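You operate a simulated robot arm through the tools that you are given. There is no shell and no other tool. Be economical: measure what you need, move in short steps, check, and stop when the job is done.

You are at the controls of a simulated robot arm. One attempt, no reset.

JOB
Fetch the bowl from the low shelf of the grey plank table and set it on the grey plate. Put the blue cup from the flap top of the green table on the ledge of the tree pit and the beige cup on the top of the grey table. Put the pack from the top shelf of the steel stand on the bay two. Stack the tin marked "502" from the top of the short grey table on top of the tin labelled "370". Stack the jar marked "sesame" from the top of the long grey table on top of the jar that says "peanuts". Pull the door one open. Any order will do. Set down upright: cup.

Only the result counts: the job must be done as asked and must still hold three seconds after the hand-in. Knocking over, shifting, dropping, spilling or breaking anything else fails it.

ROBOT AND FRAMES
A 7-joint arm with a fingered hand on a trunk, on a base that drives. Base frame: it is fixed to the floor where the robot stands at the start and does not move with it; the origin is under the middle of the robot, x ahead of it, y to its left, z up; the surface under the hand at the start is at about z = 0.72. Readings come in m, degrees, newtons and seconds.
With the tool pointing down near the work surface it reaches from about 0.32 to 0.7 m from the robot's upright axis, wherever it stands. Its first joint turns from -166.0 to 166.0 degrees. Places, roughly: bay two (21x27 cm) [-4.48, -6.92, 0.92]; bowl (13x13x6 cm) [0.5, 0, 0.3]; cup [-1.25, -6.75, 0.75]; door one [-5.8, -1.7, 1.1]; grey plate (17x17x2 cm) [-1.6, -0.5, 0.5]; jar [-6, -7, 0.75]; ledge of the tree pit (13x56 cm) [-3.98, -4.56, 0.12]; pack [-2.5, -7.25, 1.25]; tin [-3.5, -7, 0.75]; top of the grey table [-4.9, -5.3, 0.8]. Payload 3.4 kg.
Tool frame: the origin (TCP) lies between the finger pads and is the grasp point; the fingertips stand 0.025 m ahead of it; z points along the fingers, y is the line along which they close. The gripper opens to 0.088 m. The gripper's body begins 0.029 m behind the TCP. The gripper is a hand of 3 fingers: y runs from the thumb to the fingers, the wrist lies at [-0.013, -0.106, -0.174] in the tool frame, and closing takes about 1.5 s.
Orientation is told as [roll, pitch, yaw] about the base's x, y, z axes, in that order, counted from this pose: with the fingers straight down and the wrist toward the robot, the tool's x, y and z point along [0, 1, 0], [1, 0, 0] and [0, 0, -1] of the base frame.

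CONTROLS
- The arm moves only by the tool jog_arm. Its argument "commands" is a list of rows, each a list of 3 entries, a list of its own where there are three numbers: the shift along the base's x, y, z in m, then the turn, a rotation vector about the base's x, y, z in degrees, then the gripper command, from -1 (fully open) to 1 (shut), values between in proportion. In form: [[[dx, dy, dz], [ax, ay, az], claw], ...]. A call has 1 to 8 rows; each row shifts and turns the commanded pose from where the row before left it. A row lasts 0.2 s, in which the tool goes at most 0.05 m and 8.6 degrees; a call with a longer step from one row to the next is refused whole, and so is a gripper value outside its range. Where a pose cannot be reached the arm comes as near as it can. A force on the tool above 40 N (or 10 N above the force at the start of the call, whichever is more), or a blocked arm, ends the call early, and 0.2 s more pass. The fingers move at their own pace (about 0.072 m/s each) and stop on an object; they squeeze with about 27 N. The grip force told is the motor's: it shows also when the fingers shut on nothing. Time passes only in rows, and 0.2 s behind the last, so rows that do not move let the fingers close. It gives the time, the measured TCP pose, the force on the tool (base axes), the opening and the grip force at its end, in the units of the frame above (readings bear some noise), with the torque about the TCP (base axes, N m) and any sound that the robot's microphone picked up, and new pictures: "pictures" is both (left out), scene, wrist or none.
- Cameras (640 x 400 px; columns grow to the right, rows downward): "scene" is now at [0.0249, 0.137, 1.2515]; the picture's right is [-0.31, -0.95, 0.00], its down [-0.55, 0.18, -0.81] and it looks along [0.77, -0.25, -0.58] (base axes); focal length 264 px, centre (320, 200). "wrist" rides on the gripper at [0.058, -0.085, -0.099] in the tool frame; the picture's right is [-0.67, 0.35, -0.66], its down [-0.69, -0.63, 0.37] and it looks along [-0.29, 0.69, 0.66] (tool axes); focal length 261 px, centre (320, 200). There is no depth. A picture from a camera that has moved, and an enlarged one, comes with that camera's place and axes in the base frame and with its lens. The place of the scene camera against the robot may be out by one fixed shift of up to 0.018 m in any direction.
- move_column(by): slides the trunk up (or, below 0, down) by that many m; the arm and the scene camera ride with it, the base frame stays. It gives what a move gives, with no picture.
- roll_base(legs): drives the robot by 1 to 6 legs, each [ahead, left, turn to the left] in m, m and degrees, along the robot's own axes; the way and the turn of a leg run together, so that a leg with both is an arc; at most 1.5 m and 180 degrees a leg. The arm and the cameras ride along, it lands a little off, and it stops where it bumps. It gives what a move gives, and a new picture of the scene camera.
- grasp_type(shape): the hand has 3 fingers and takes this shape, open, in about a second: jaw (thumb against the fingers, like two jaws); tri (thumb and two fingers); tip (a fingertip pinch); poke (one finger out to press); point (the index stretched); flat (the hand flat); cup (the hand cupped); fist (a fist). The gripper value then closes the fingers along that shape, each until it touches; the sizes above hold for jaw. It gives what a move gives, with no picture.
- pan_tilt(pan, tilt): turns the head with the scene camera to pan (to the left, within 155 degrees either way) and tilt (down, from -29 to 69), counted from straight ahead of the robot. It gives what a move gives, and a new picture of the scene camera.
- inspect(camera, box): a new picture of the part [left, top, right, bottom] of that camera's present view, enlarged. It takes no simulated time.
- close_job(): hands the job in; it is judged then, once.

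Work in short steps. Places have to be worked out from the pictures, the camera data and where the tool is seen: move nearer, look again, correct. Check each grasp and each placing, and mend what went wrong. You have 196 turns and 260 pictures in all, those below and enlarged ones among them. Open the gripper and draw the arm clear of the work before you hand the job in, unless the task says otherwise; then end with one line.

The tools are called after "Request:" as name(argument=value, ...) on one line, values as JSON. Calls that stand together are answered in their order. jog_arm: Moves the arm, as the interface text tells. Its arguments: {"type":"object","properties":{"commands":{"type":"array"},"pictures":{"type":"string","enum":["both","scene","wrist","none"]}},"required":["commands"]} The other tools are called the same way: move_column (by) slides the trunk up or down; grasp_type (shape) gives the hand a shape; roll_base (legs) drives the base; pan_tilt (pan, tilt) turns the head that bears the scene camera; inspect (camera, box) takes an enlarged picture of a part of a camera's view; close_job () hands the job in.

At the start:

```text
time_s: 0.0
eef_pos: [0.4634, -0.0458, 1.0012]
tcp_rot: [0.0, 0.0, 0.0]
ft_force: [-0.4, 0.6, 0.1]
moment: [0.01, -0.01, 0.01]
grip_width: 0.0876
grip_force: 0.0
shape: jaw
trunk travel left (down, up): [-0.25, 0.34]
robot x, y, heading: [0.0019, -0.0017, 0.1]
head pan, tilt: [-17.8, 35.6]
```

scene: 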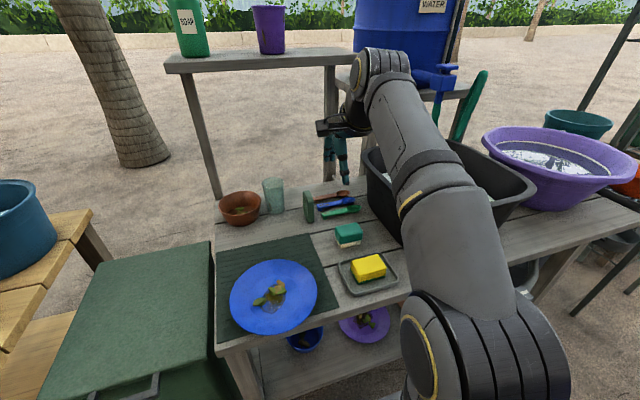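
wrist: 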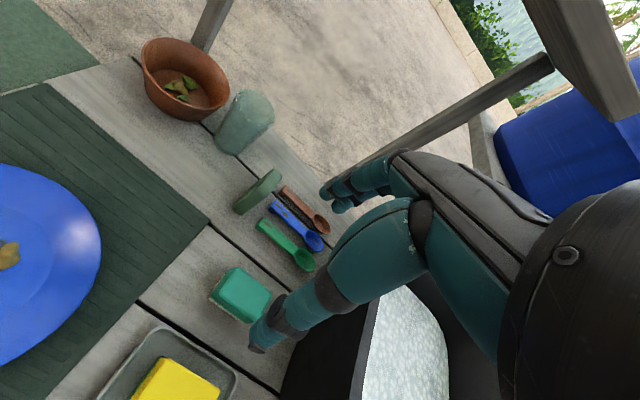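

The bowl lies on the low shelf below the table top; I look more closely at it first.

Request:
inspect(camera="scene", box=[200, 260, 440, 400])

Request:
pan_tilt(pan=0, tilt=60)

```text
2.67 times, centred on (320, 330) of scene
camera zoom: at [0.0249, 0.137, 1.2515], right [-0.31, -0.95, 0.0], down [-0.55, 0.18, -0.81], along [0.77, -0.25, -0.58], focal length 703 px, centre (320, -147)
```

zoom: 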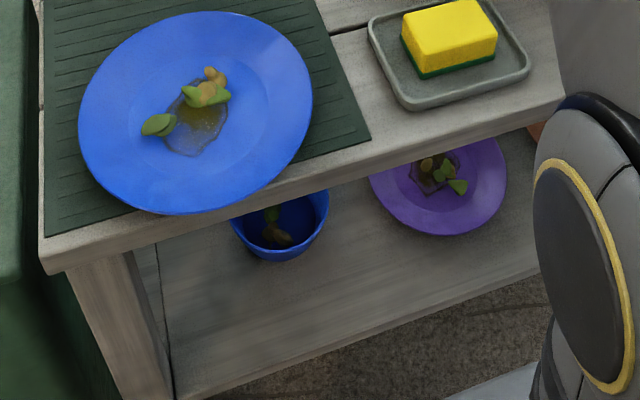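

```text
time_s: 0.9
eef_pos: [0.4628, -0.0454, 1.0]
tcp_rot: [0.1, 0.0, -0.1]
ft_force: [-0.9, 0.0, 0.4]
moment: [-0.02, 0.01, 0.0]
grip_width: 0.0875
grip_force: 0.0
shape: jaw
trunk travel left (down, up): [-0.25, 0.34]
robot x, y, heading: [0.0062, -0.0055, 0.0]
head pan, tilt: [0.0, 60.0]
camera scene: at [0.0081, 0.1638, 1.2182], right [0.0, -1.0, 0.0], down [-0.87, 0.0, -0.5], along [0.5, 0.0, -0.87], focal length 264 px, centre (320, 200)
```

scene: 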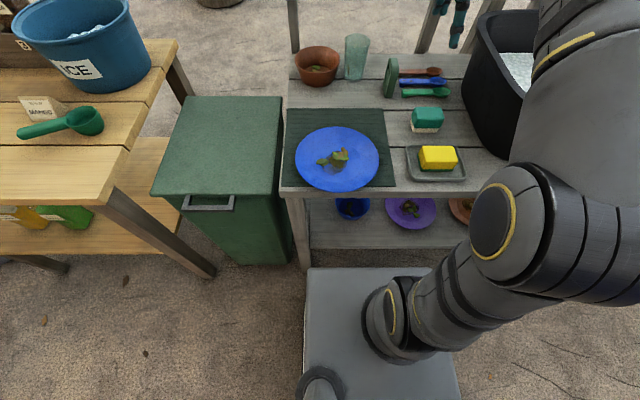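

The blue bowl sits at about (0.5, 0.03) on the shelf. I back off 0.32 m and lower the trunk to reach under the top.

Request:
roll_base(legs=[[-0.34, 0, 0]])

Request:
move_column(by=-0.25)

Request:
pan_tilt(pan=0, tilt=35)

```text
time_s: 3.1
eef_pos: [0.116, -0.047, 1.0001]
tcp_rot: [-0.1, 0.0, -0.1]
ft_force: [0.0, -0.2, -0.4]
moment: [-0.02, -0.01, -0.02]
grip_width: 0.088
grip_force: 0.2
shape: jaw
trunk travel left (down, up): [-0.25, 0.34]
robot x, y, heading: [-0.3498, -0.0003, -0.2]
head pan, tilt: [0.0, 60.0]
camera scene: at [-0.3391, 0.164, 1.2181], right [0.0, -1.0, 0.0], down [-0.87, 0.0, -0.5], along [0.5, 0.0, -0.87], focal length 264 px, centre (320, 200)
```

scene: 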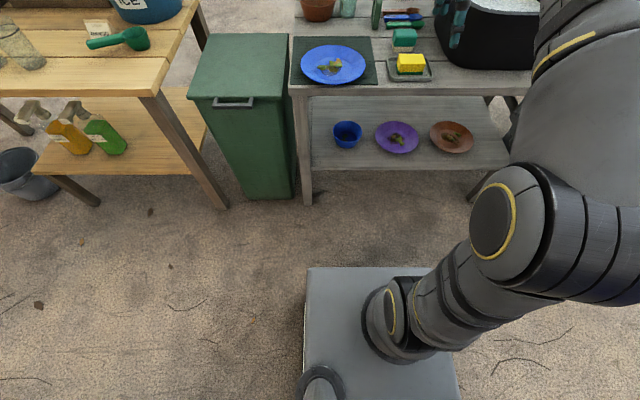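

```text
time_s: 5.7
eef_pos: [0.1172, -0.0452, 0.7501]
tcp_rot: [0.1, 0.0, -0.1]
ft_force: [-0.5, 0.5, 0.2]
moment: [0.01, -0.01, 0.02]
grip_width: 0.0875
grip_force: 0.2
shape: jaw
trunk travel left (down, up): [0.0, 0.59]
robot x, y, heading: [-0.3461, -0.0002, -0.1]
head pan, tilt: [0.0, 60.0]
```

```text
time_s: 6.6
eef_pos: [0.1151, -0.0459, 0.7501]
tcp_rot: [0.0, 0.0, -0.1]
ft_force: [0.1, -0.8, -0.2]
moment: [0.03, 0.02, -0.01]
grip_width: 0.0873
grip_force: 0.1
shape: jaw
trunk travel left (down, up): [0.0, 0.59]
robot x, y, heading: [-0.351, -0.0005, -0.2]
head pan, tilt: [0.0, 35.0]
camera scene: at [-0.3178, 0.164, 1.0023], right [0.0, -1.0, 0.0], down [-0.57, 0.0, -0.82], along [0.82, 0.0, -0.57], focal length 264 px, centre (320, 200)
```

scene: 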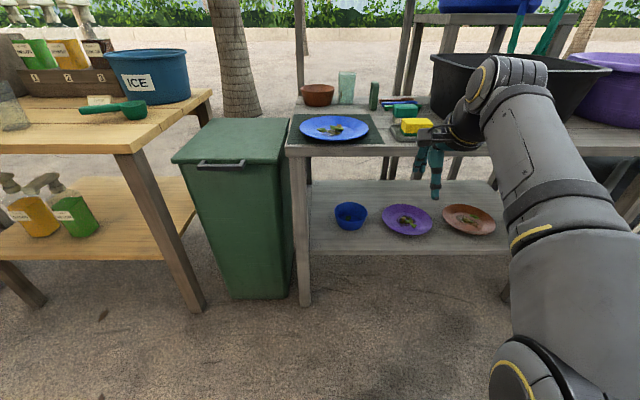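

The bowl rim seems about (0.47, 0.05, 0.40). I lower the hand in front of the table and tilt it forward about 24°.

Request:
jog_arm(commands=[[[0, 0.012, -0.036], [0, -8, 0], -1], [[0, 0.012, -0.036], [0, -8, 0], -1], [[0, 0.012, -0.036], [0, -8, 0], -1], [[0, 0.012, -0.036], [0, 0, 0], -1], [[0, 0.012, -0.036], [0, 0, 0], -1], [[0, 0.012, -0.036], [0, 0, 0], -1], [[0, 0.012, -0.036], [0, 0, 0], -1], [[0, 0.01, -0.036], [0, 0, 0], -1]])

```text
time_s: 8.4
eef_pos: [0.1147, 0.0477, 0.459]
tcp_rot: [0.1, -24.0, -0.1]
ft_force: [-0.9, 0.4, -0.9]
moment: [-0.02, 0.02, -0.01]
grip_width: 0.0878
grip_force: 0.1
shape: jaw
trunk travel left (down, up): [0.0, 0.59]
robot x, y, heading: [-0.3506, 0.0012, -0.2]
head pan, tilt: [0.0, 35.0]
camera scene: at [-0.3179, 0.164, 1.0024], right [0.0, -1.0, 0.0], down [-0.57, 0.0, -0.82], along [0.82, 0.0, -0.57], focal length 264 px, centre (320, 200)
camera wrist: at [-0.0027, 0.1083, 0.5157], right [0.05, -0.67, 0.74], down [-0.43, -0.68, -0.59], along [0.9, -0.29, -0.32], focal length 261 px, centre (320, 200)
```

scene: 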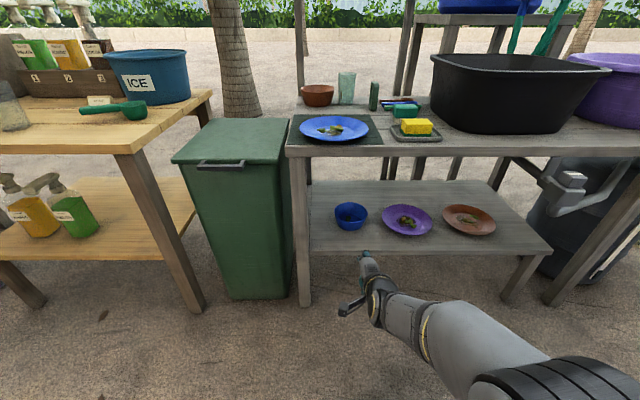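
wrist: 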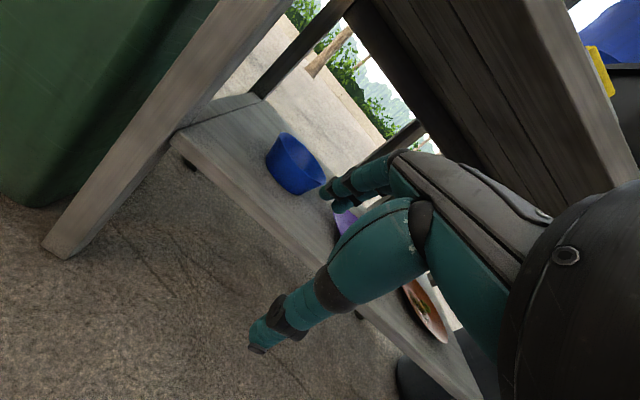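

Path is clear; I move forward 0.19 m at this height, above the rim, and look with the wrist camera.

Request:
jog_arm(commands=[[[0.04, 0, 0], [0, 0, 0], -1], [[0.05, 0, 0], [0, 0, 0], -1], [[0.05, 0, 0], [0, 0, 0], -1], [[0.05, 0, 0], [0, 0, 0], -1]])

```text
time_s: 9.4
eef_pos: [0.3033, 0.0468, 0.4625]
tcp_rot: [0.0, -23.9, 0.0]
ft_force: [0.5, -0.8, 1.1]
moment: [0.0, 0.03, 0.01]
grip_width: 0.088
grip_force: 0.0
shape: jaw
trunk travel left (down, up): [0.0, 0.59]
robot x, y, heading: [-0.3484, 0.0001, 0.1]
head pan, tilt: [0.0, 35.0]
camera scene: at [-0.3179, 0.164, 1.0024], right [0.0, -1.0, 0.0], down [-0.57, 0.0, -0.82], along [0.82, 0.0, -0.57], focal length 264 px, centre (320, 200)
camera wrist: at [0.1864, 0.1073, 0.5189], right [0.05, -0.67, 0.74], down [-0.43, -0.69, -0.59], along [0.9, -0.29, -0.32], focal length 261 px, centre (320, 200)
```

scene: 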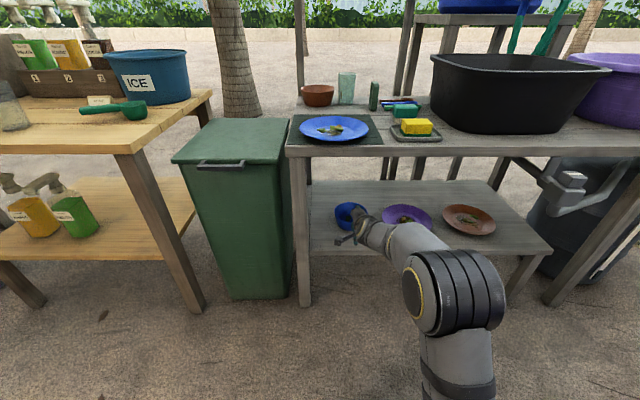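
wrist: 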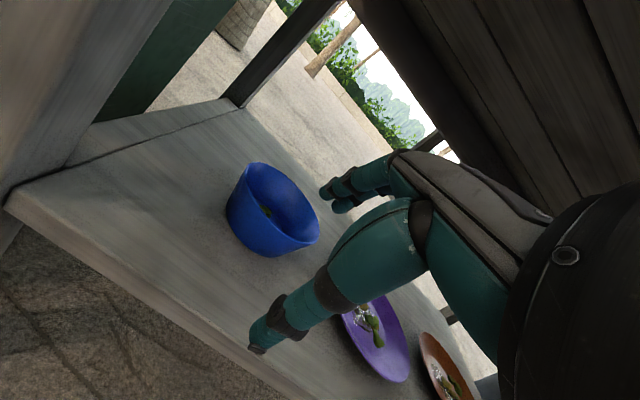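

Triangulated rim centre ≈ (0.49, 0.042, 0.37), front rim at x≈0.427. I move to a pre-grasp above the front rim.

Request:
jog_arm(commands=[[[0.045, -0.003, 0], [0, 0, 0], -1], [[0.041, -0.002, -0.01], [0, 0, 0], -1]])

Request:
inspect(camera="scene", box=[280, 140, 440, 240])

```text
time_s: 10.0
eef_pos: [0.3923, 0.0431, 0.4516]
tcp_rot: [0.0, -24.0, 0.1]
ft_force: [-0.1, 0.2, 0.4]
moment: [-0.01, -0.04, 0.04]
grip_width: 0.0878
grip_force: 0.0
shape: jaw
trunk travel left (down, up): [0.0, 0.59]
robot x, y, heading: [-0.3484, 0.0038, -0.1]
head pan, tilt: [0.0, 35.0]
camera scene: at [-0.318, 0.164, 1.0025], right [0.0, -1.0, 0.0], down [-0.57, 0.0, -0.82], along [0.82, 0.0, -0.57], focal length 264 px, centre (320, 200)
camera wrist: at [0.275, 0.1027, 0.5081], right [0.05, -0.67, 0.74], down [-0.43, -0.69, -0.59], along [0.9, -0.29, -0.32], focal length 261 px, centre (320, 200)
```

scene: 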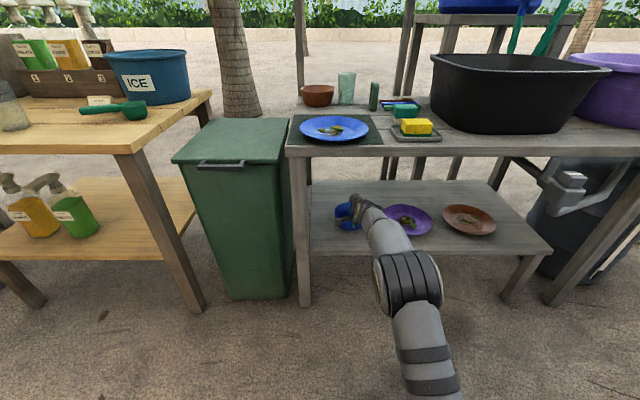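
wrist: 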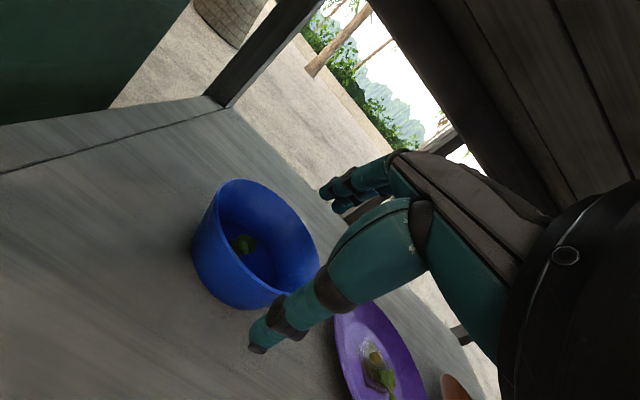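

```text
4.00 times, centred on (360, 190) of scene
camera zoom: at [-0.318, 0.164, 1.0025], right [0.0, -1.0, 0.0], down [-0.57, 0.0, -0.82], along [0.82, 0.0, -0.57], focal length 1054 px, centre (160, 240)
```

zoom: 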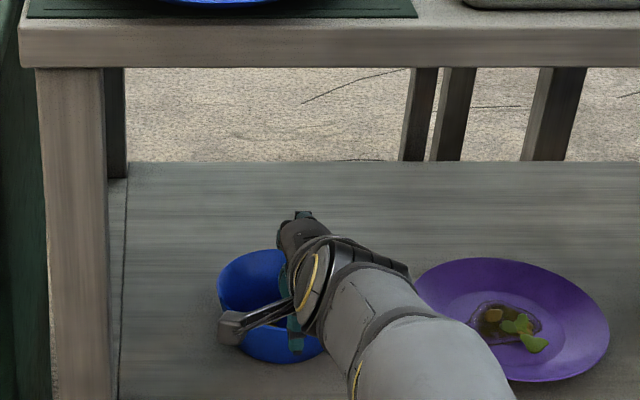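

Estimate holds: rim centre ≈(0.485, 0.04, 0.37). I descend along the finger direction to straddle the front rim.

Request:
jog_arm(commands=[[[0.011, -0.001, -0.026], [0, 0, 0], -1], [[0.011, -0.001, -0.026], [0, 0, 0], -1], [[0.011, 0, -0.024], [0, 0, 0], -1]], pictures="wrist")

```text
time_s: 10.8
eef_pos: [0.4245, 0.0424, 0.3755]
tcp_rot: [0.0, -24.0, -0.1]
ft_force: [0.1, -0.5, -0.5]
moment: [0.01, 0.0, -0.03]
grip_width: 0.0879
grip_force: 0.2
shape: jaw
trunk travel left (down, up): [0.0, 0.59]
robot x, y, heading: [-0.3466, -0.0022, -0.3]
head pan, tilt: [0.0, 35.0]
camera wrist: at [0.3074, 0.1014, 0.4322], right [0.05, -0.67, 0.74], down [-0.43, -0.68, -0.59], along [0.9, -0.29, -0.32], focal length 261 px, centre (320, 200)
```

wrist: 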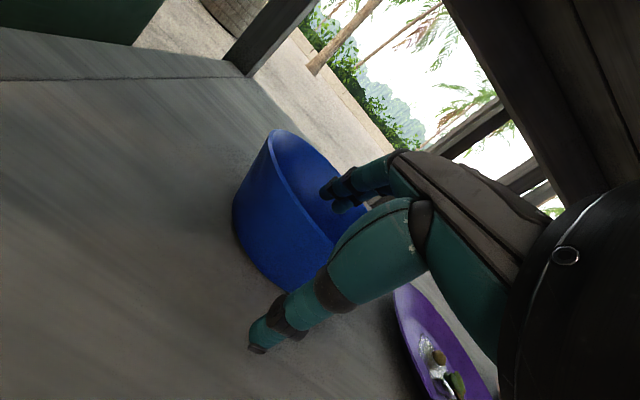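

Fingers are over the inside, the thumb outside the front wall. I lower slightly and close.

Request:
jog_arm(commands=[[[0.002, -0.001, -0.008], [0, 0, 0], -1], [[0, 0, 0], [0, 0, 0], 1], [[0, 0, 0], [0, 0, 0], 1], [[0, 0, 0], [0, 0, 0], 1], [[0, 0, 0], [0, 0, 0], 1], [[0, 0, 0], [0, 0, 0], 1], [[0, 0, 0], [0, 0, 0], 1], [[0, 0, 0], [0, 0, 0], 1]], pictures="wrist")

```text
time_s: 12.6
eef_pos: [0.4262, 0.0405, 0.3669]
tcp_rot: [0.0, -24.1, -0.1]
ft_force: [0.4, 0.0, -1.6]
moment: [-0.01, 0.06, 0.04]
grip_width: 0.0291
grip_force: 26.7
shape: jaw
trunk travel left (down, up): [0.0, 0.59]
robot x, y, heading: [-0.3479, 0.0014, -0.3]
head pan, tilt: [0.0, 35.0]
camera wrist: at [0.3095, 0.1, 0.4235], right [0.05, -0.67, 0.74], down [-0.43, -0.68, -0.59], along [0.9, -0.29, -0.32], focal length 261 px, centre (320, 200)
```

wrist: 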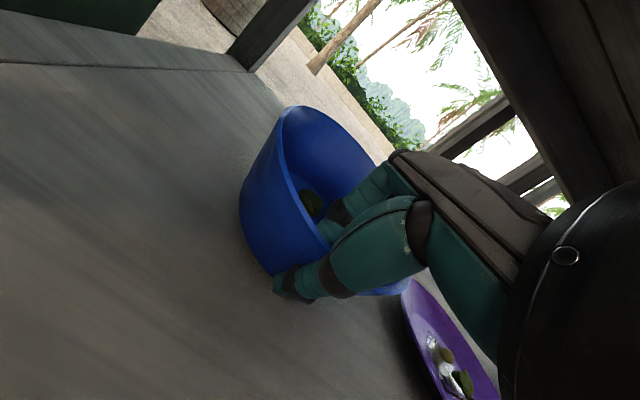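

The rim is gripped (27 N). I lift a little and check.

Request:
jog_arm(commands=[[[0, 0, 0.015], [0, 0, 0], 1], [[0, 0, 0.025], [0, 0, 0], 1], [[0, 0, 0.02], [0, 0, 0], 1]])

```text
time_s: 13.4
eef_pos: [0.4287, 0.0418, 0.4289]
tcp_rot: [0.1, -24.0, 0.0]
ft_force: [0.0, -0.9, -1.2]
moment: [0.0, 0.08, -0.03]
grip_width: 0.0292
grip_force: 27.1
shape: jaw
trunk travel left (down, up): [0.0, 0.59]
robot x, y, heading: [-0.344, -0.0059, -0.2]
head pan, tilt: [0.0, 35.0]
camera scene: at [-0.3176, 0.164, 1.0024], right [0.0, -1.0, 0.0], down [-0.57, 0.0, -0.82], along [0.82, 0.0, -0.57], focal length 264 px, centre (320, 200)
camera wrist: at [0.3109, 0.1009, 0.4845], right [0.05, -0.67, 0.74], down [-0.43, -0.68, -0.59], along [0.9, -0.29, -0.32], focal length 261 px, centre (320, 200)
```

scene: 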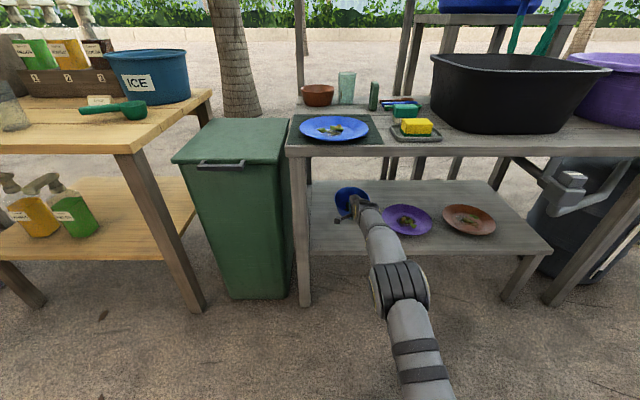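
wrist: 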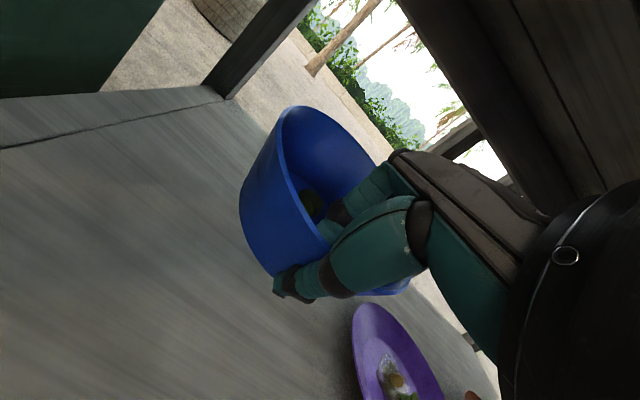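

The bowl holds. I withdraw it from under the top, then look toward the plate.

Request:
jog_arm(commands=[[[-0.045, 0, 0], [0, 0, 0], 1], [[-0.045, 0, 0], [0, 0, 0], 1], [[-0.045, 0, 0], [0, 0, 0], 1], [[-0.045, 0, 0], [0, 0, 0], 1], [[-0.045, 0, 0], [0, 0, 0], 1], [[-0.045, 0, 0.01], [0, 0, 0], 1], [[-0.02, 0, 0.04], [0, 0, 0], 1], [[0, 0, 0.04], [0, 0, 0], 1]], pictures="none")

Request:
pan_tilt(pan=-150, tilt=25)

Request:
pan_tilt(pan=-90, tilt=25)

```text
time_s: 15.2
eef_pos: [0.1387, 0.0392, 0.5178]
tcp_rot: [0.1, -23.8, 0.0]
ft_force: [-1.2, 0.3, -0.7]
moment: [0.01, 0.05, 0.01]
grip_width: 0.0
grip_force: 26.2
shape: jaw
trunk travel left (down, up): [0.0, 0.59]
robot x, y, heading: [-0.3465, 0.0009, -0.3]
head pan, tilt: [0.0, 35.0]
```

```text
time_s: 17.6
eef_pos: [0.139, 0.0394, 0.5176]
tcp_rot: [0.0, -24.0, -0.1]
ft_force: [-0.4, 1.0, -0.9]
moment: [0.0, 0.01, -0.05]
grip_width: 0.0001
grip_force: 27.1
shape: jaw
trunk travel left (down, up): [0.0, 0.59]
robot x, y, heading: [-0.3492, -0.0018, -0.1]
head pan, tilt: [-150.0, 25.0]
camera scene: at [-0.4856, 0.1181, 1.0182], right [-0.5, 0.87, 0.0], down [0.37, 0.21, -0.91], along [-0.79, -0.45, -0.42], focal length 264 px, centre (320, 200)
```

scene: 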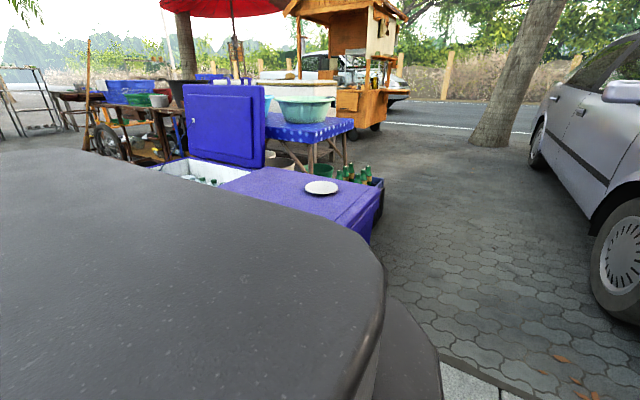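

```text
time_s: 18.9
eef_pos: [0.139, 0.0398, 0.5162]
tcp_rot: [-0.1, -24.0, -0.1]
ft_force: [0.9, 0.4, -1.9]
moment: [0.01, 0.06, -0.01]
grip_width: 0.0001
grip_force: 27.1
shape: jaw
trunk travel left (down, up): [0.0, 0.59]
robot x, y, heading: [-0.3486, 0.004, -0.1]
head pan, tilt: [-90.0, 25.0]
camera scene: at [-0.406, 0.072, 1.0182], right [-1.0, 0.0, 0.0], down [0.0, 0.42, -0.91], along [0.0, -0.91, -0.42], focal length 264 px, centre (320, 200)
```

scene: 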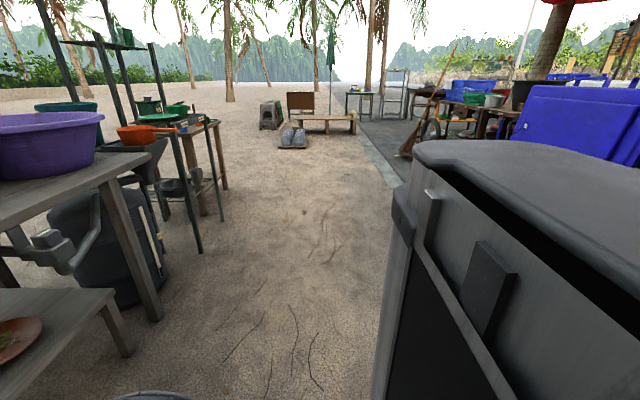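

The opening reads 0: the bowl slipped. I look for it.

Request:
pan_tilt(pan=0, tilt=45)

Request:
inspect(camera="wrist", box=[0, 0, 640, 400])

```text
time_s: 20.5
eef_pos: [0.1394, 0.0391, 0.5166]
tcp_rot: [-0.1, -24.0, -0.2]
ft_force: [-0.7, -0.1, -0.5]
moment: [-0.01, 0.03, -0.03]
grip_width: 0.0001
grip_force: 27.1
shape: jaw
trunk travel left (down, up): [0.0, 0.59]
robot x, y, heading: [-0.3466, 0.006, 0.1]
head pan, tilt: [0.0, 45.0]
camera scene: at [-0.3245, 0.164, 0.9876], right [0.0, -1.0, 0.0], down [-0.71, 0.0, -0.71], along [0.71, 0.0, -0.71], focal length 264 px, centre (320, 200)
```

scene: 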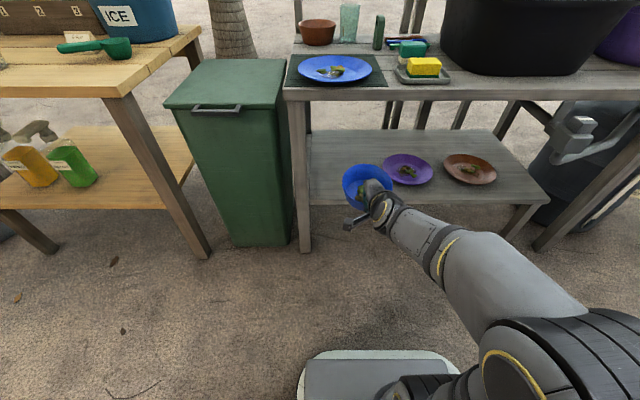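

```text
1.00 times, centred on (320, 200) of wrist (not enlarged: the box is as wide or as high as the picture)
camera zoom: at [0.0219, 0.0986, 0.5733], right [0.05, -0.67, 0.74], down [-0.43, -0.68, -0.59], along [0.9, -0.29, -0.32], focal length 261 px, centre (320, 200)
```

zoom: 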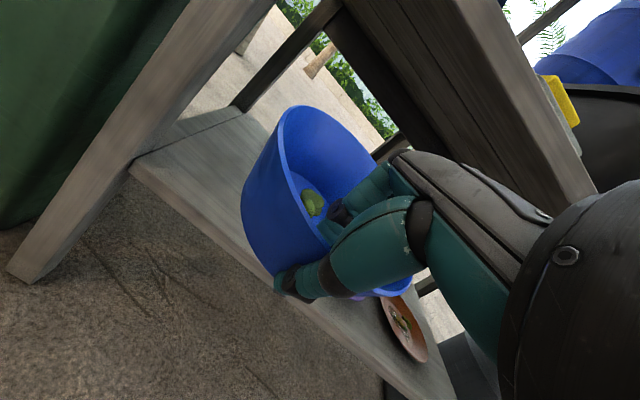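

The bowl is still firmly held (thin wall). I back off from the table, raise the trunk, and turn around toward the ice box with the plate.

Request:
roll_base(legs=[[-0.3, 0, 0]])

Request:
move_column(by=0.25)

Request:
roll_base(legs=[[0, 0, -90], [0, 0, -90]])

```text
time_s: 22.6
eef_pos: [-0.1604, 0.0403, 0.517]
tcp_rot: [-0.1, -23.9, -0.1]
ft_force: [-0.2, 0.7, -0.9]
moment: [0.02, 0.06, 0.03]
grip_width: 0.0
grip_force: 26.7
shape: jaw
trunk travel left (down, up): [0.0, 0.59]
robot x, y, heading: [-0.649, 0.002, -0.1]
head pan, tilt: [0.0, 45.0]
camera scene: at [-0.6238, 0.1645, 0.9876], right [0.0, -1.0, 0.0], down [-0.71, 0.0, -0.71], along [0.71, 0.0, -0.71], focal length 264 px, centre (320, 200)
```

scene: 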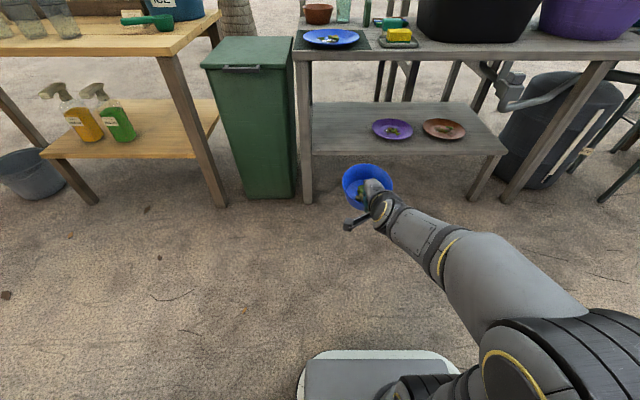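

```text
time_s: 25.1
eef_pos: [-0.1597, 0.0399, 0.7672]
tcp_rot: [-0.1, -24.1, -0.2]
ft_force: [-0.4, -0.1, 0.1]
moment: [0.01, 0.05, 0.0]
grip_width: 0.0004
grip_force: 27.0
shape: jaw
trunk travel left (down, up): [-0.25, 0.34]
robot x, y, heading: [-0.6464, 0.0016, 0.0]
head pan, tilt: [0.0, 45.0]
```

```text
time_s: 33.1
eef_pos: [-1.1324, -0.0426, 0.767]
tcp_rot: [0.0, -24.0, -179.5]
ft_force: [0.8, 0.7, -0.8]
moment: [0.02, -0.05, -0.02]
grip_width: 0.0
grip_force: 27.0
shape: jaw
trunk travel left (down, up): [-0.25, 0.34]
robot x, y, heading: [-0.6454, 0.0021, -179.4]
head pan, tilt: [0.0, 45.0]
camera scene: at [-0.6654, -0.1517, 1.2376], right [-0.01, 1.0, 0.0], down [0.71, 0.01, -0.71], along [-0.71, -0.01, -0.71], focal length 264 px, centre (320, 200)
```

scene: 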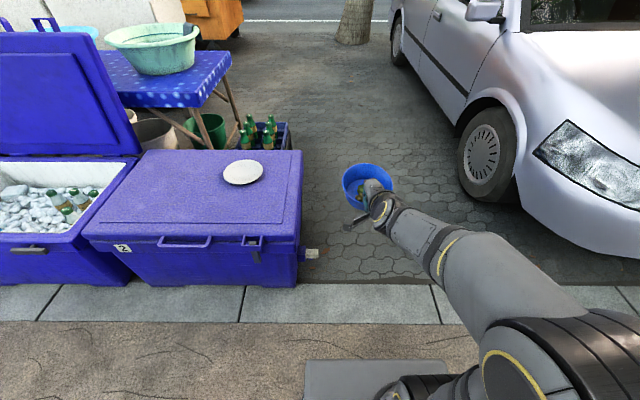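

Plate centre is about (-1.575, -0.50), box front edge x≈-1.21. I strafe left 0.47 m and ahead 0.25 m.

Request:
roll_base(legs=[[0, 0.46, -0.6], [0.25, 0, 0]])

Request:
inspect(camera="wrist", box=[0, 0, 640, 400])

```text
time_s: 37.3
eef_pos: [-1.3788, -0.4948, 0.768]
tcp_rot: [0.0, -24.0, -179.9]
ft_force: [-0.7, 0.2, -1.1]
moment: [0.01, -0.07, 0.03]
grip_width: 0.0003
grip_force: 27.0
shape: jaw
trunk travel left (down, up): [-0.25, 0.34]
robot x, y, heading: [-0.8959, -0.4557, -180.1]
head pan, tilt: [0.0, 45.0]
camera scene: at [-0.9132, -0.6069, 1.2376], right [0.0, 1.0, 0.0], down [0.71, 0.0, -0.71], along [-0.71, 0.0, -0.71], focal length 264 px, centre (320, 200)
```

scene: 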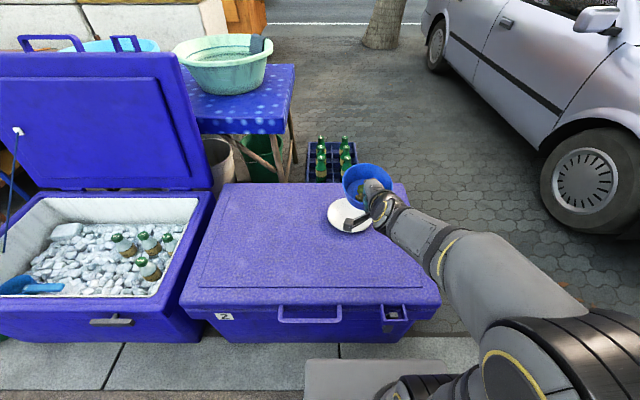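

```text
1.00 times, centred on (320, 200) of wrist (not enlarged: the box is as wide or as high as the picture)
camera zoom: at [-1.2609, -0.5513, 0.8235], right [-0.05, 0.67, 0.74], down [0.42, 0.69, -0.59], along [-0.9, 0.28, -0.32], focal length 261 px, centre (320, 200)
```

zoom: 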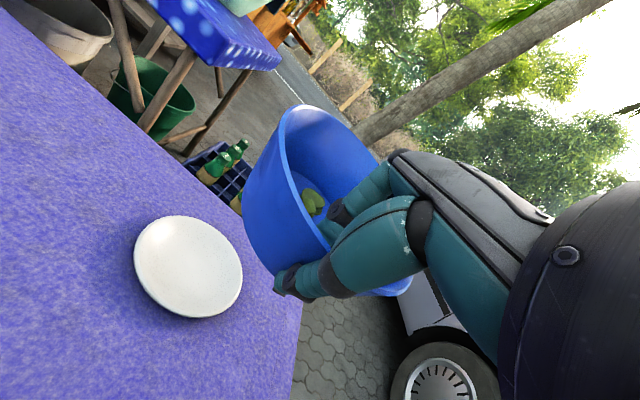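

I move the bowl over the plate and lower it most of the way.

Request:
jog_arm(commands=[[[-0.04, -0.004, -0.01], [0, 0, 0], 1], [[-0.04, -0.004, -0.02], [0, 0, 0], 1], [[-0.038, -0.003, -0.03], [0, 0, 0], 1], [[0, 0, -0.04], [0, 0, 0], 1], [[0, 0, -0.04], [0, 0, 0], 1]])

```text
time_s: 38.5
eef_pos: [-1.4981, -0.5071, 0.6269]
tcp_rot: [0.1, -24.1, -179.9]
ft_force: [-0.8, -0.6, -1.1]
moment: [-0.04, -0.04, -0.01]
grip_width: 0.0001
grip_force: 27.0
shape: jaw
trunk travel left (down, up): [-0.25, 0.34]
robot x, y, heading: [-0.8957, -0.4536, -179.8]
head pan, tilt: [0.0, 45.0]
camera scene: at [-0.9132, -0.6069, 1.2376], right [0.0, 1.0, 0.0], down [0.71, 0.0, -0.71], along [-0.71, 0.0, -0.71], focal length 264 px, centre (320, 200)
camera wrist: at [-1.3787, -0.5626, 0.6838], right [-0.05, 0.67, 0.74], down [0.42, 0.69, -0.59], along [-0.9, 0.28, -0.32], focal length 261 px, centre (320, 200)
```

scene: 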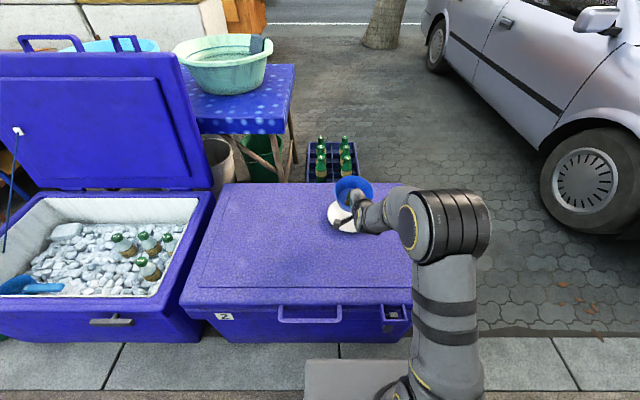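
wrist: 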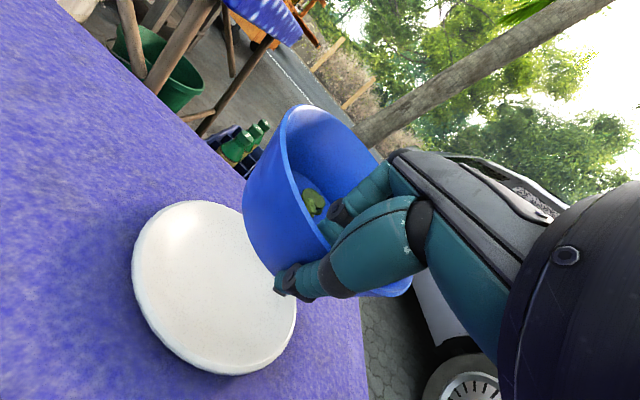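

Relative to the plate the bowl is about 1 cm too far. I correct and lower carefully.

Request:
jog_arm(commands=[[[0.011, -0.002, -0.02], [0, 0, 0], 1], [[0, 0, -0.015], [0, 0, 0], 1], [[0, 0, -0.01], [0, 0, 0], 1]])

Request:
inspect(camera="scene", box=[300, 150, 420, 250])

```text
time_s: 39.3
eef_pos: [-1.4865, -0.508, 0.5813]
tcp_rot: [0.0, -24.1, -179.9]
ft_force: [0.4, -0.1, -1.2]
moment: [0.03, -0.07, 0.01]
grip_width: 0.0003
grip_force: 27.7
shape: jaw
trunk travel left (down, up): [-0.25, 0.34]
robot x, y, heading: [-0.8926, -0.4559, -180.0]
head pan, tilt: [0.0, 45.0]
camera scene: at [-0.9134, -0.6069, 1.2376], right [0.0, 1.0, 0.0], down [0.71, 0.0, -0.71], along [-0.71, 0.0, -0.71], focal length 264 px, centre (320, 200)
camera wrist: at [-1.368, -0.5642, 0.6375], right [-0.05, 0.67, 0.74], down [0.42, 0.69, -0.59], along [-0.9, 0.28, -0.32], focal length 261 px, centre (320, 200)
```

scene: 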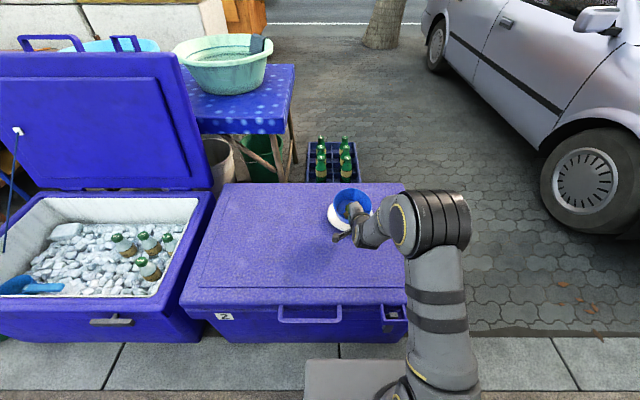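
wrist: 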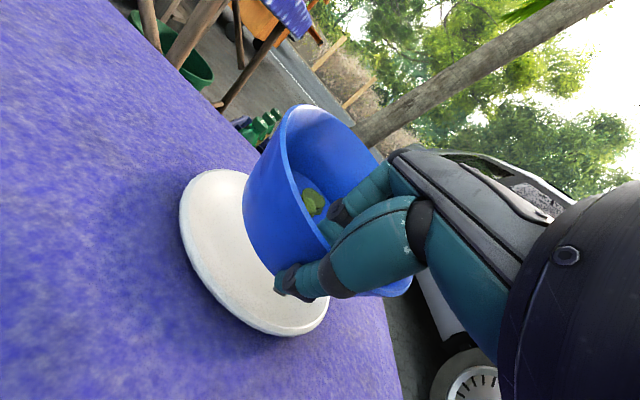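

```text
4.00 times, centred on (360, 200) of scene
camera zoom: at [-0.9134, -0.6069, 1.2376], right [0.0, 1.0, 0.0], down [0.71, 0.0, -0.71], along [-0.71, 0.0, -0.71], focal length 1054 px, centre (160, 200)
```

zoom: 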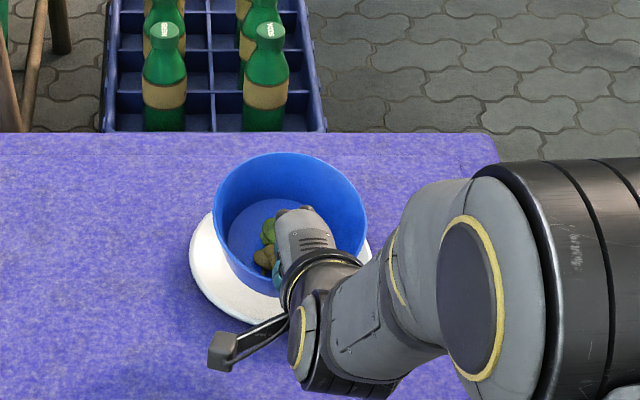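

Well centred within a centimetre. I lower until contact.

Request:
jog_arm(commands=[[[0, -0.002, -0.006], [0, 0, 0], 1], [[0, 0, -0.005], [0, 0, 0], 1], [[0, 0, -0.004], [0, 0, 0], 1]], pictures="wrist")

```text
time_s: 40.1
eef_pos: [-1.4868, -0.5105, 0.5669]
tcp_rot: [0.0, -24.1, -179.9]
ft_force: [1.0, 0.1, -0.7]
moment: [-0.03, -0.03, -0.02]
grip_width: 0.0001
grip_force: 27.1
shape: jaw
trunk travel left (down, up): [-0.25, 0.34]
robot x, y, heading: [-0.8931, -0.4576, -180.3]
head pan, tilt: [0.0, 45.0]
camera wrist: at [-1.3671, -0.5666, 0.6232], right [-0.05, 0.67, 0.74], down [0.42, 0.69, -0.59], along [-0.9, 0.28, -0.32], focal length 261 px, centre (320, 200)
```

wrist: 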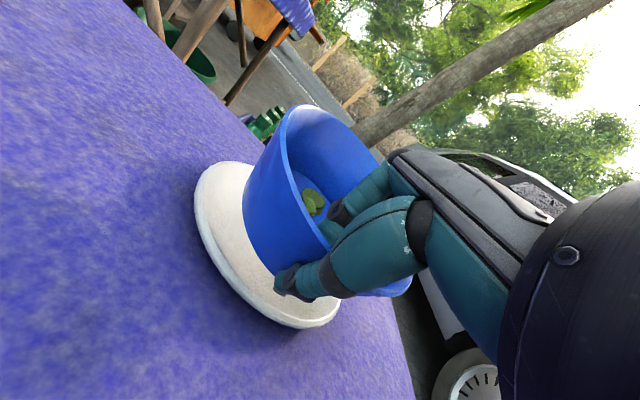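

Little contact yet; a bit lower.

Request:
jog_arm(commands=[[[0, 0, -0.004], [0, 0, 0], 1], [[0, 0, -0.003], [0, 0, 0], 1], [[0, 0, -0.003], [0, 0, 0], 1]], pictures="wrist")

```text
time_s: 40.9
eef_pos: [-1.4867, -0.5098, 0.5572]
tcp_rot: [-0.1, -24.1, -179.9]
ft_force: [-0.1, 0.8, -1.2]
moment: [-0.03, -0.11, 0.0]
grip_width: 0.0001
grip_force: 27.2
shape: jaw
trunk travel left (down, up): [-0.25, 0.34]
robot x, y, heading: [-0.8923, -0.4561, -179.9]
head pan, tilt: [0.0, 45.0]
camera wrist: at [-1.3679, -0.5668, 0.6133], right [-0.05, 0.67, 0.74], down [0.42, 0.69, -0.59], along [-0.9, 0.28, -0.32], focal length 261 px, centre (320, 200)
```

wrist: 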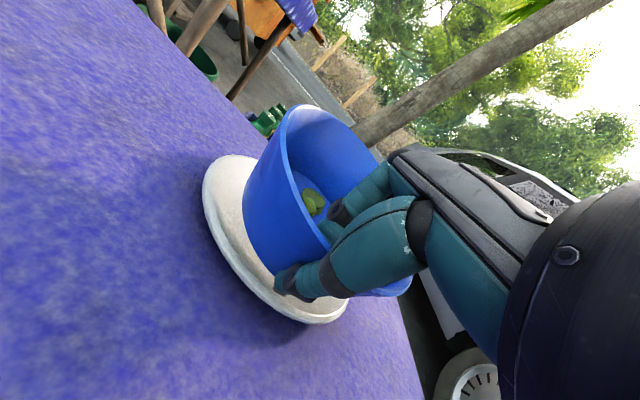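

Still free; continue.

Request:
jog_arm(commands=[[[0, 0, -0.003], [0, 0, 0], 1], [[0, 0, -0.003], [0, 0, 0], 1], [[0, 0, -0.003], [0, 0, 0], 1], [[0, 0, -0.003], [0, 0, 0], 1]], pictures="wrist")

Request:
inspect(camera="scene", box=[310, 160, 406, 220])

```text
time_s: 41.9
eef_pos: [-1.486, -0.5096, 0.5448]
tcp_rot: [0.0, -24.0, -179.9]
ft_force: [-0.3, -0.6, -2.0]
moment: [-0.01, -0.06, 0.0]
grip_width: 0.0
grip_force: 27.1
shape: jaw
trunk travel left (down, up): [-0.25, 0.34]
robot x, y, heading: [-0.8897, -0.4546, -179.7]
head pan, tilt: [0.0, 45.0]
camera wrist: at [-1.3678, -0.5668, 0.6014], right [-0.05, 0.67, 0.74], down [0.42, 0.69, -0.59], along [-0.9, 0.28, -0.32], focal length 261 px, centre (320, 200)
```

wrist: 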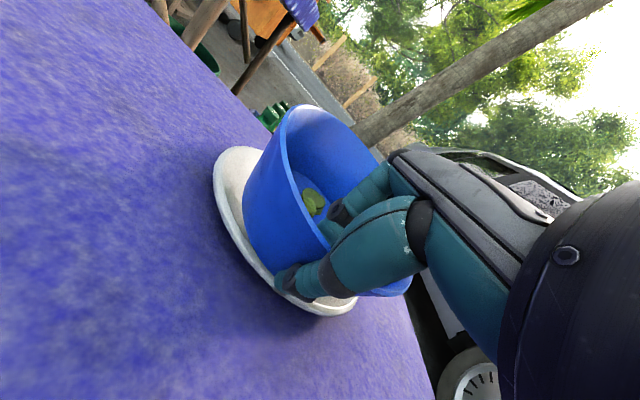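

```text
6.67 times, centred on (358, 190) of scene
camera zoom: at [-0.9134, -0.6069, 1.2376], right [0.0, 1.0, 0.0], down [0.71, 0.0, -0.71], along [-0.71, 0.0, -0.71], focal length 1757 px, centre (67, 267)
```

zoom: 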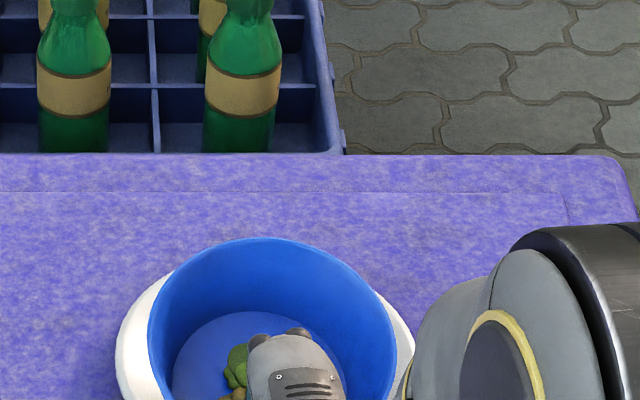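

Request:
jog_arm(commands=[[[0, 0, -0.003], [0, 0, 0], 1], [[0, 0, -0.003], [0, 0, 0], 1], [[0, 0, -0.003], [0, 0, 0], 1]], pictures="wrist")

```text
time_s: 42.7
eef_pos: [-1.487, -0.5103, 0.5361]
tcp_rot: [0.0, -24.0, -180.0]
ft_force: [2.2, -0.2, 2.7]
moment: [0.02, -0.14, -0.02]
grip_width: 0.0
grip_force: 27.2
shape: jaw
trunk travel left (down, up): [-0.25, 0.34]
robot x, y, heading: [-0.8937, -0.4533, -179.8]
head pan, tilt: [0.0, 45.0]
camera wrist: at [-1.3674, -0.5665, 0.5921], right [-0.05, 0.67, 0.74], down [0.42, 0.69, -0.59], along [-0.9, 0.28, -0.32], focal length 261 px, centre (320, 200)
```

wrist: 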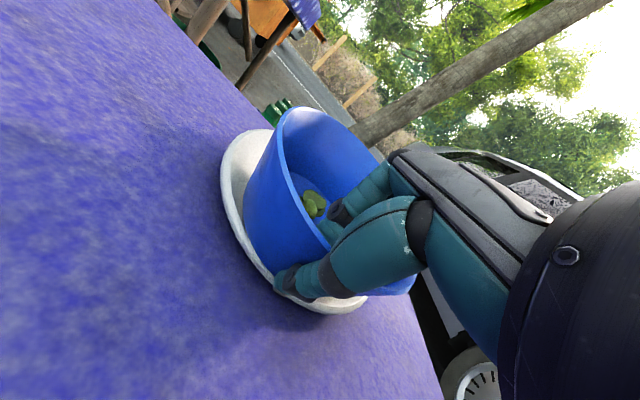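

Contact (+3 N): bowl rests on the plate. I open the fingers part way.

Request:
jog_arm(commands=[[[0, 0, 0], [0, 0, 0], 0.6], [[0, 0, 0.001], [0, 0, 0], 0.4], [[0, 0, 0.001], [0, 0, 0], 0.3], [[0, 0, 0], [0, 0, 0], 0.3]])

```text
time_s: 43.7
eef_pos: [-1.486, -0.5106, 0.5361]
tcp_rot: [0.0, -23.9, -179.9]
ft_force: [0.8, -0.5, -0.4]
moment: [0.0, 0.03, 0.01]
grip_width: 0.0305
grip_force: 0.1
shape: jaw
trunk travel left (down, up): [-0.25, 0.34]
robot x, y, heading: [-0.8953, -0.4562, -180.0]
head pan, tilt: [0.0, 45.0]
camera scene: at [-0.9133, -0.6069, 1.2376], right [0.0, 1.0, 0.0], down [0.71, 0.0, -0.71], along [-0.71, 0.0, -0.71], focal length 264 px, centre (320, 200)
camera wrist: at [-1.3676, -0.5663, 0.5936], right [-0.05, 0.67, 0.74], down [0.42, 0.69, -0.59], along [-0.9, 0.28, -0.32], focal length 261 px, centre (320, 200)
```

scene: 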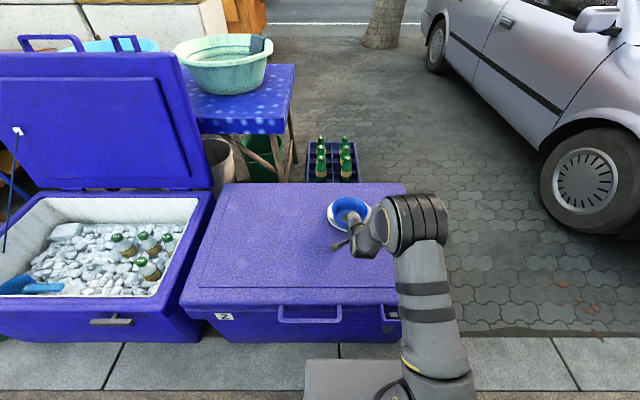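
wrist: 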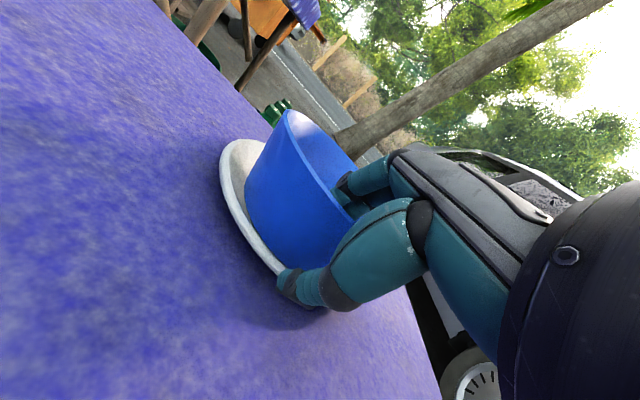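

Bowl stands on the plate. I withdraw along the finger axis.

Request:
jog_arm(commands=[[[0, 0, 0.002], [0, 0, 0], 0.1], [[0.004, 0, 0.012], [0, 0, 0], 0.1], [[0.008, 0, 0.02], [0, 0, 0], 0], [[0.014, 0, 0.04], [0, 0, 0], 0], [[0.014, 0, 0.045], [0, 0, 0], 0], [[0.014, 0, 0.045], [0, 0, 0], 0]])

Request:
inspect(camera="scene", box=[310, 160, 406, 220])

```text
time_s: 45.1
eef_pos: [-1.4332, -0.5105, 0.7025]
tcp_rot: [-0.1, -23.8, -179.8]
ft_force: [0.3, -0.6, 0.0]
moment: [-0.01, -0.01, 0.01]
grip_width: 0.0434
grip_force: 0.0
shape: jaw
trunk travel left (down, up): [-0.25, 0.34]
robot x, y, heading: [-0.8911, -0.4536, -179.9]
head pan, tilt: [0.0, 45.0]
camera scene: at [-0.9136, -0.6069, 1.2375], right [0.0, 1.0, 0.0], down [0.71, 0.0, -0.71], along [-0.71, 0.0, -0.71], focal length 264 px, centre (320, 200)
camera wrist: at [-1.3134, -0.5665, 0.7583], right [-0.05, 0.67, 0.74], down [0.42, 0.69, -0.59], along [-0.9, 0.28, -0.32], focal length 261 px, centre (320, 200)
```

scene: 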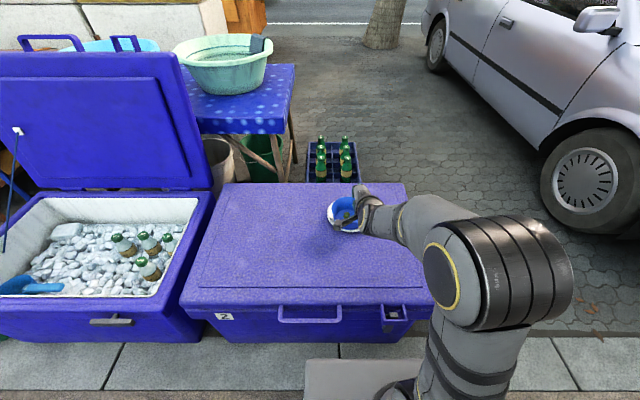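
wrist: 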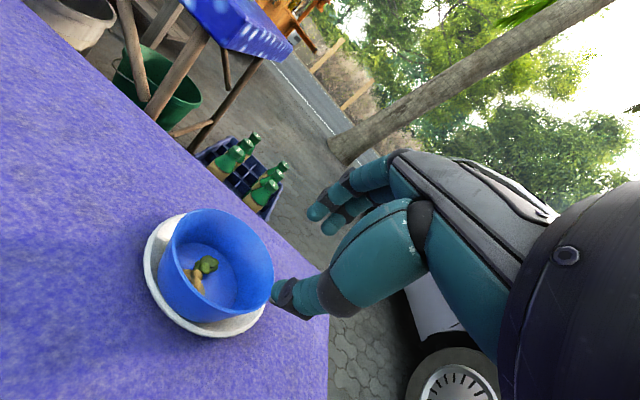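

```text
6.67 times, centred on (358, 190) of scene
camera zoom: at [-0.9136, -0.6069, 1.2375], right [0.0, 1.0, 0.0], down [0.71, 0.0, -0.71], along [-0.71, 0.0, -0.71], focal length 1757 px, centre (67, 267)
```

zoom: 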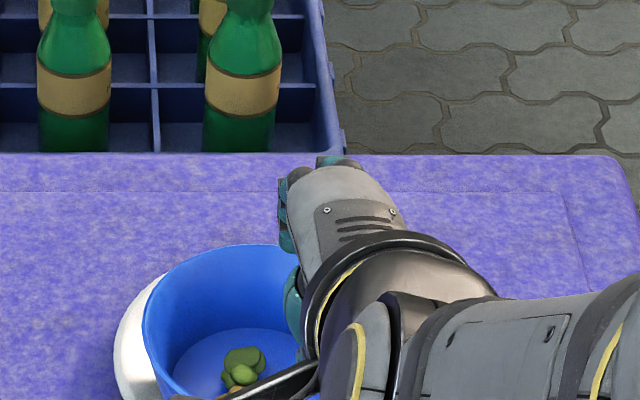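

Bowl placed. Next, I fold the arm in, back off and turn toward -y to look at the way to the other tables.

Request:
jog_arm(commands=[[[0.04, 0, 0.04], [0, 8, 0], -1], [[0.04, 0, 0.04], [0, 8, 0], -1], [[0.03, 0, 0.04], [0, 8, 0], -1], [[0, 0, 0.04], [0, 0, 0], -1], [[0, 0, 0.04], [0, 0, 0], -1]], pictures="none")

Request:
roll_base(legs=[[-0.4, 0, 0], [0, 0, 90]])

Request:
pan_tilt(pan=0, tilt=15)

```text
refused: row 1 steps farther than a row can; nothing moved
```

```text
time_s: 51.4
eef_pos: [-0.4456, -0.9958, 0.7028]
tcp_rot: [0.0, -24.0, -91.1]
ft_force: [0.9, 0.5, 0.3]
moment: [-0.02, 0.01, 0.0]
grip_width: 0.0437
grip_force: 0.0
shape: jaw
trunk travel left (down, up): [-0.25, 0.34]
robot x, y, heading: [-0.4888, -0.4534, -90.9]
head pan, tilt: [0.0, 45.0]
camera scene: at [-0.3318, -0.4737, 1.2376], right [-1.0, 0.02, 0.0], down [0.01, 0.71, -0.71], along [-0.01, -0.71, -0.71], focal length 264 px, centre (320, 200)
```

scene: 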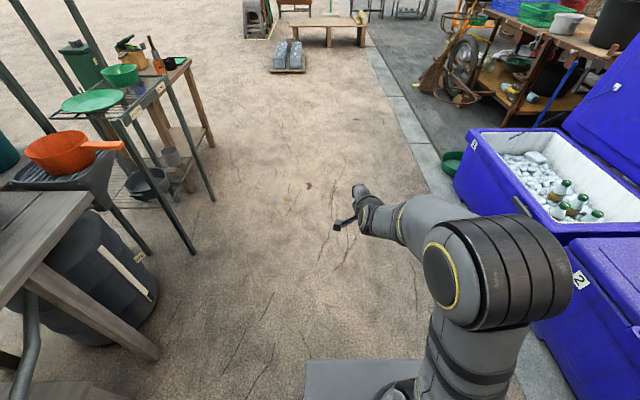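

```text
time_s: 52.4
eef_pos: [-0.4455, -0.9949, 0.7013]
tcp_rot: [0.0, -24.0, -91.0]
ft_force: [-0.1, 0.3, 0.6]
moment: [0.02, 0.01, -0.01]
grip_width: 0.0437
grip_force: 0.1
shape: jaw
trunk travel left (down, up): [-0.25, 0.34]
robot x, y, heading: [-0.4926, -0.4561, -91.0]
head pan, tilt: [0.0, 15.0]
camera scene: at [-0.332, -0.4857, 1.2843], right [-1.0, 0.02, 0.0], down [0.0, 0.26, -0.97], along [-0.02, -0.97, -0.26], focal length 264 px, centre (320, 200)
```

scene: 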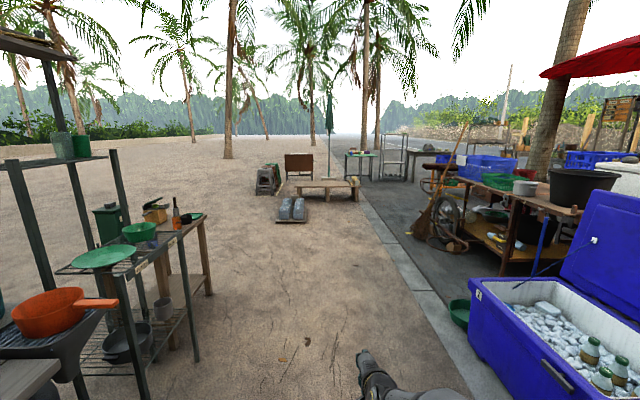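

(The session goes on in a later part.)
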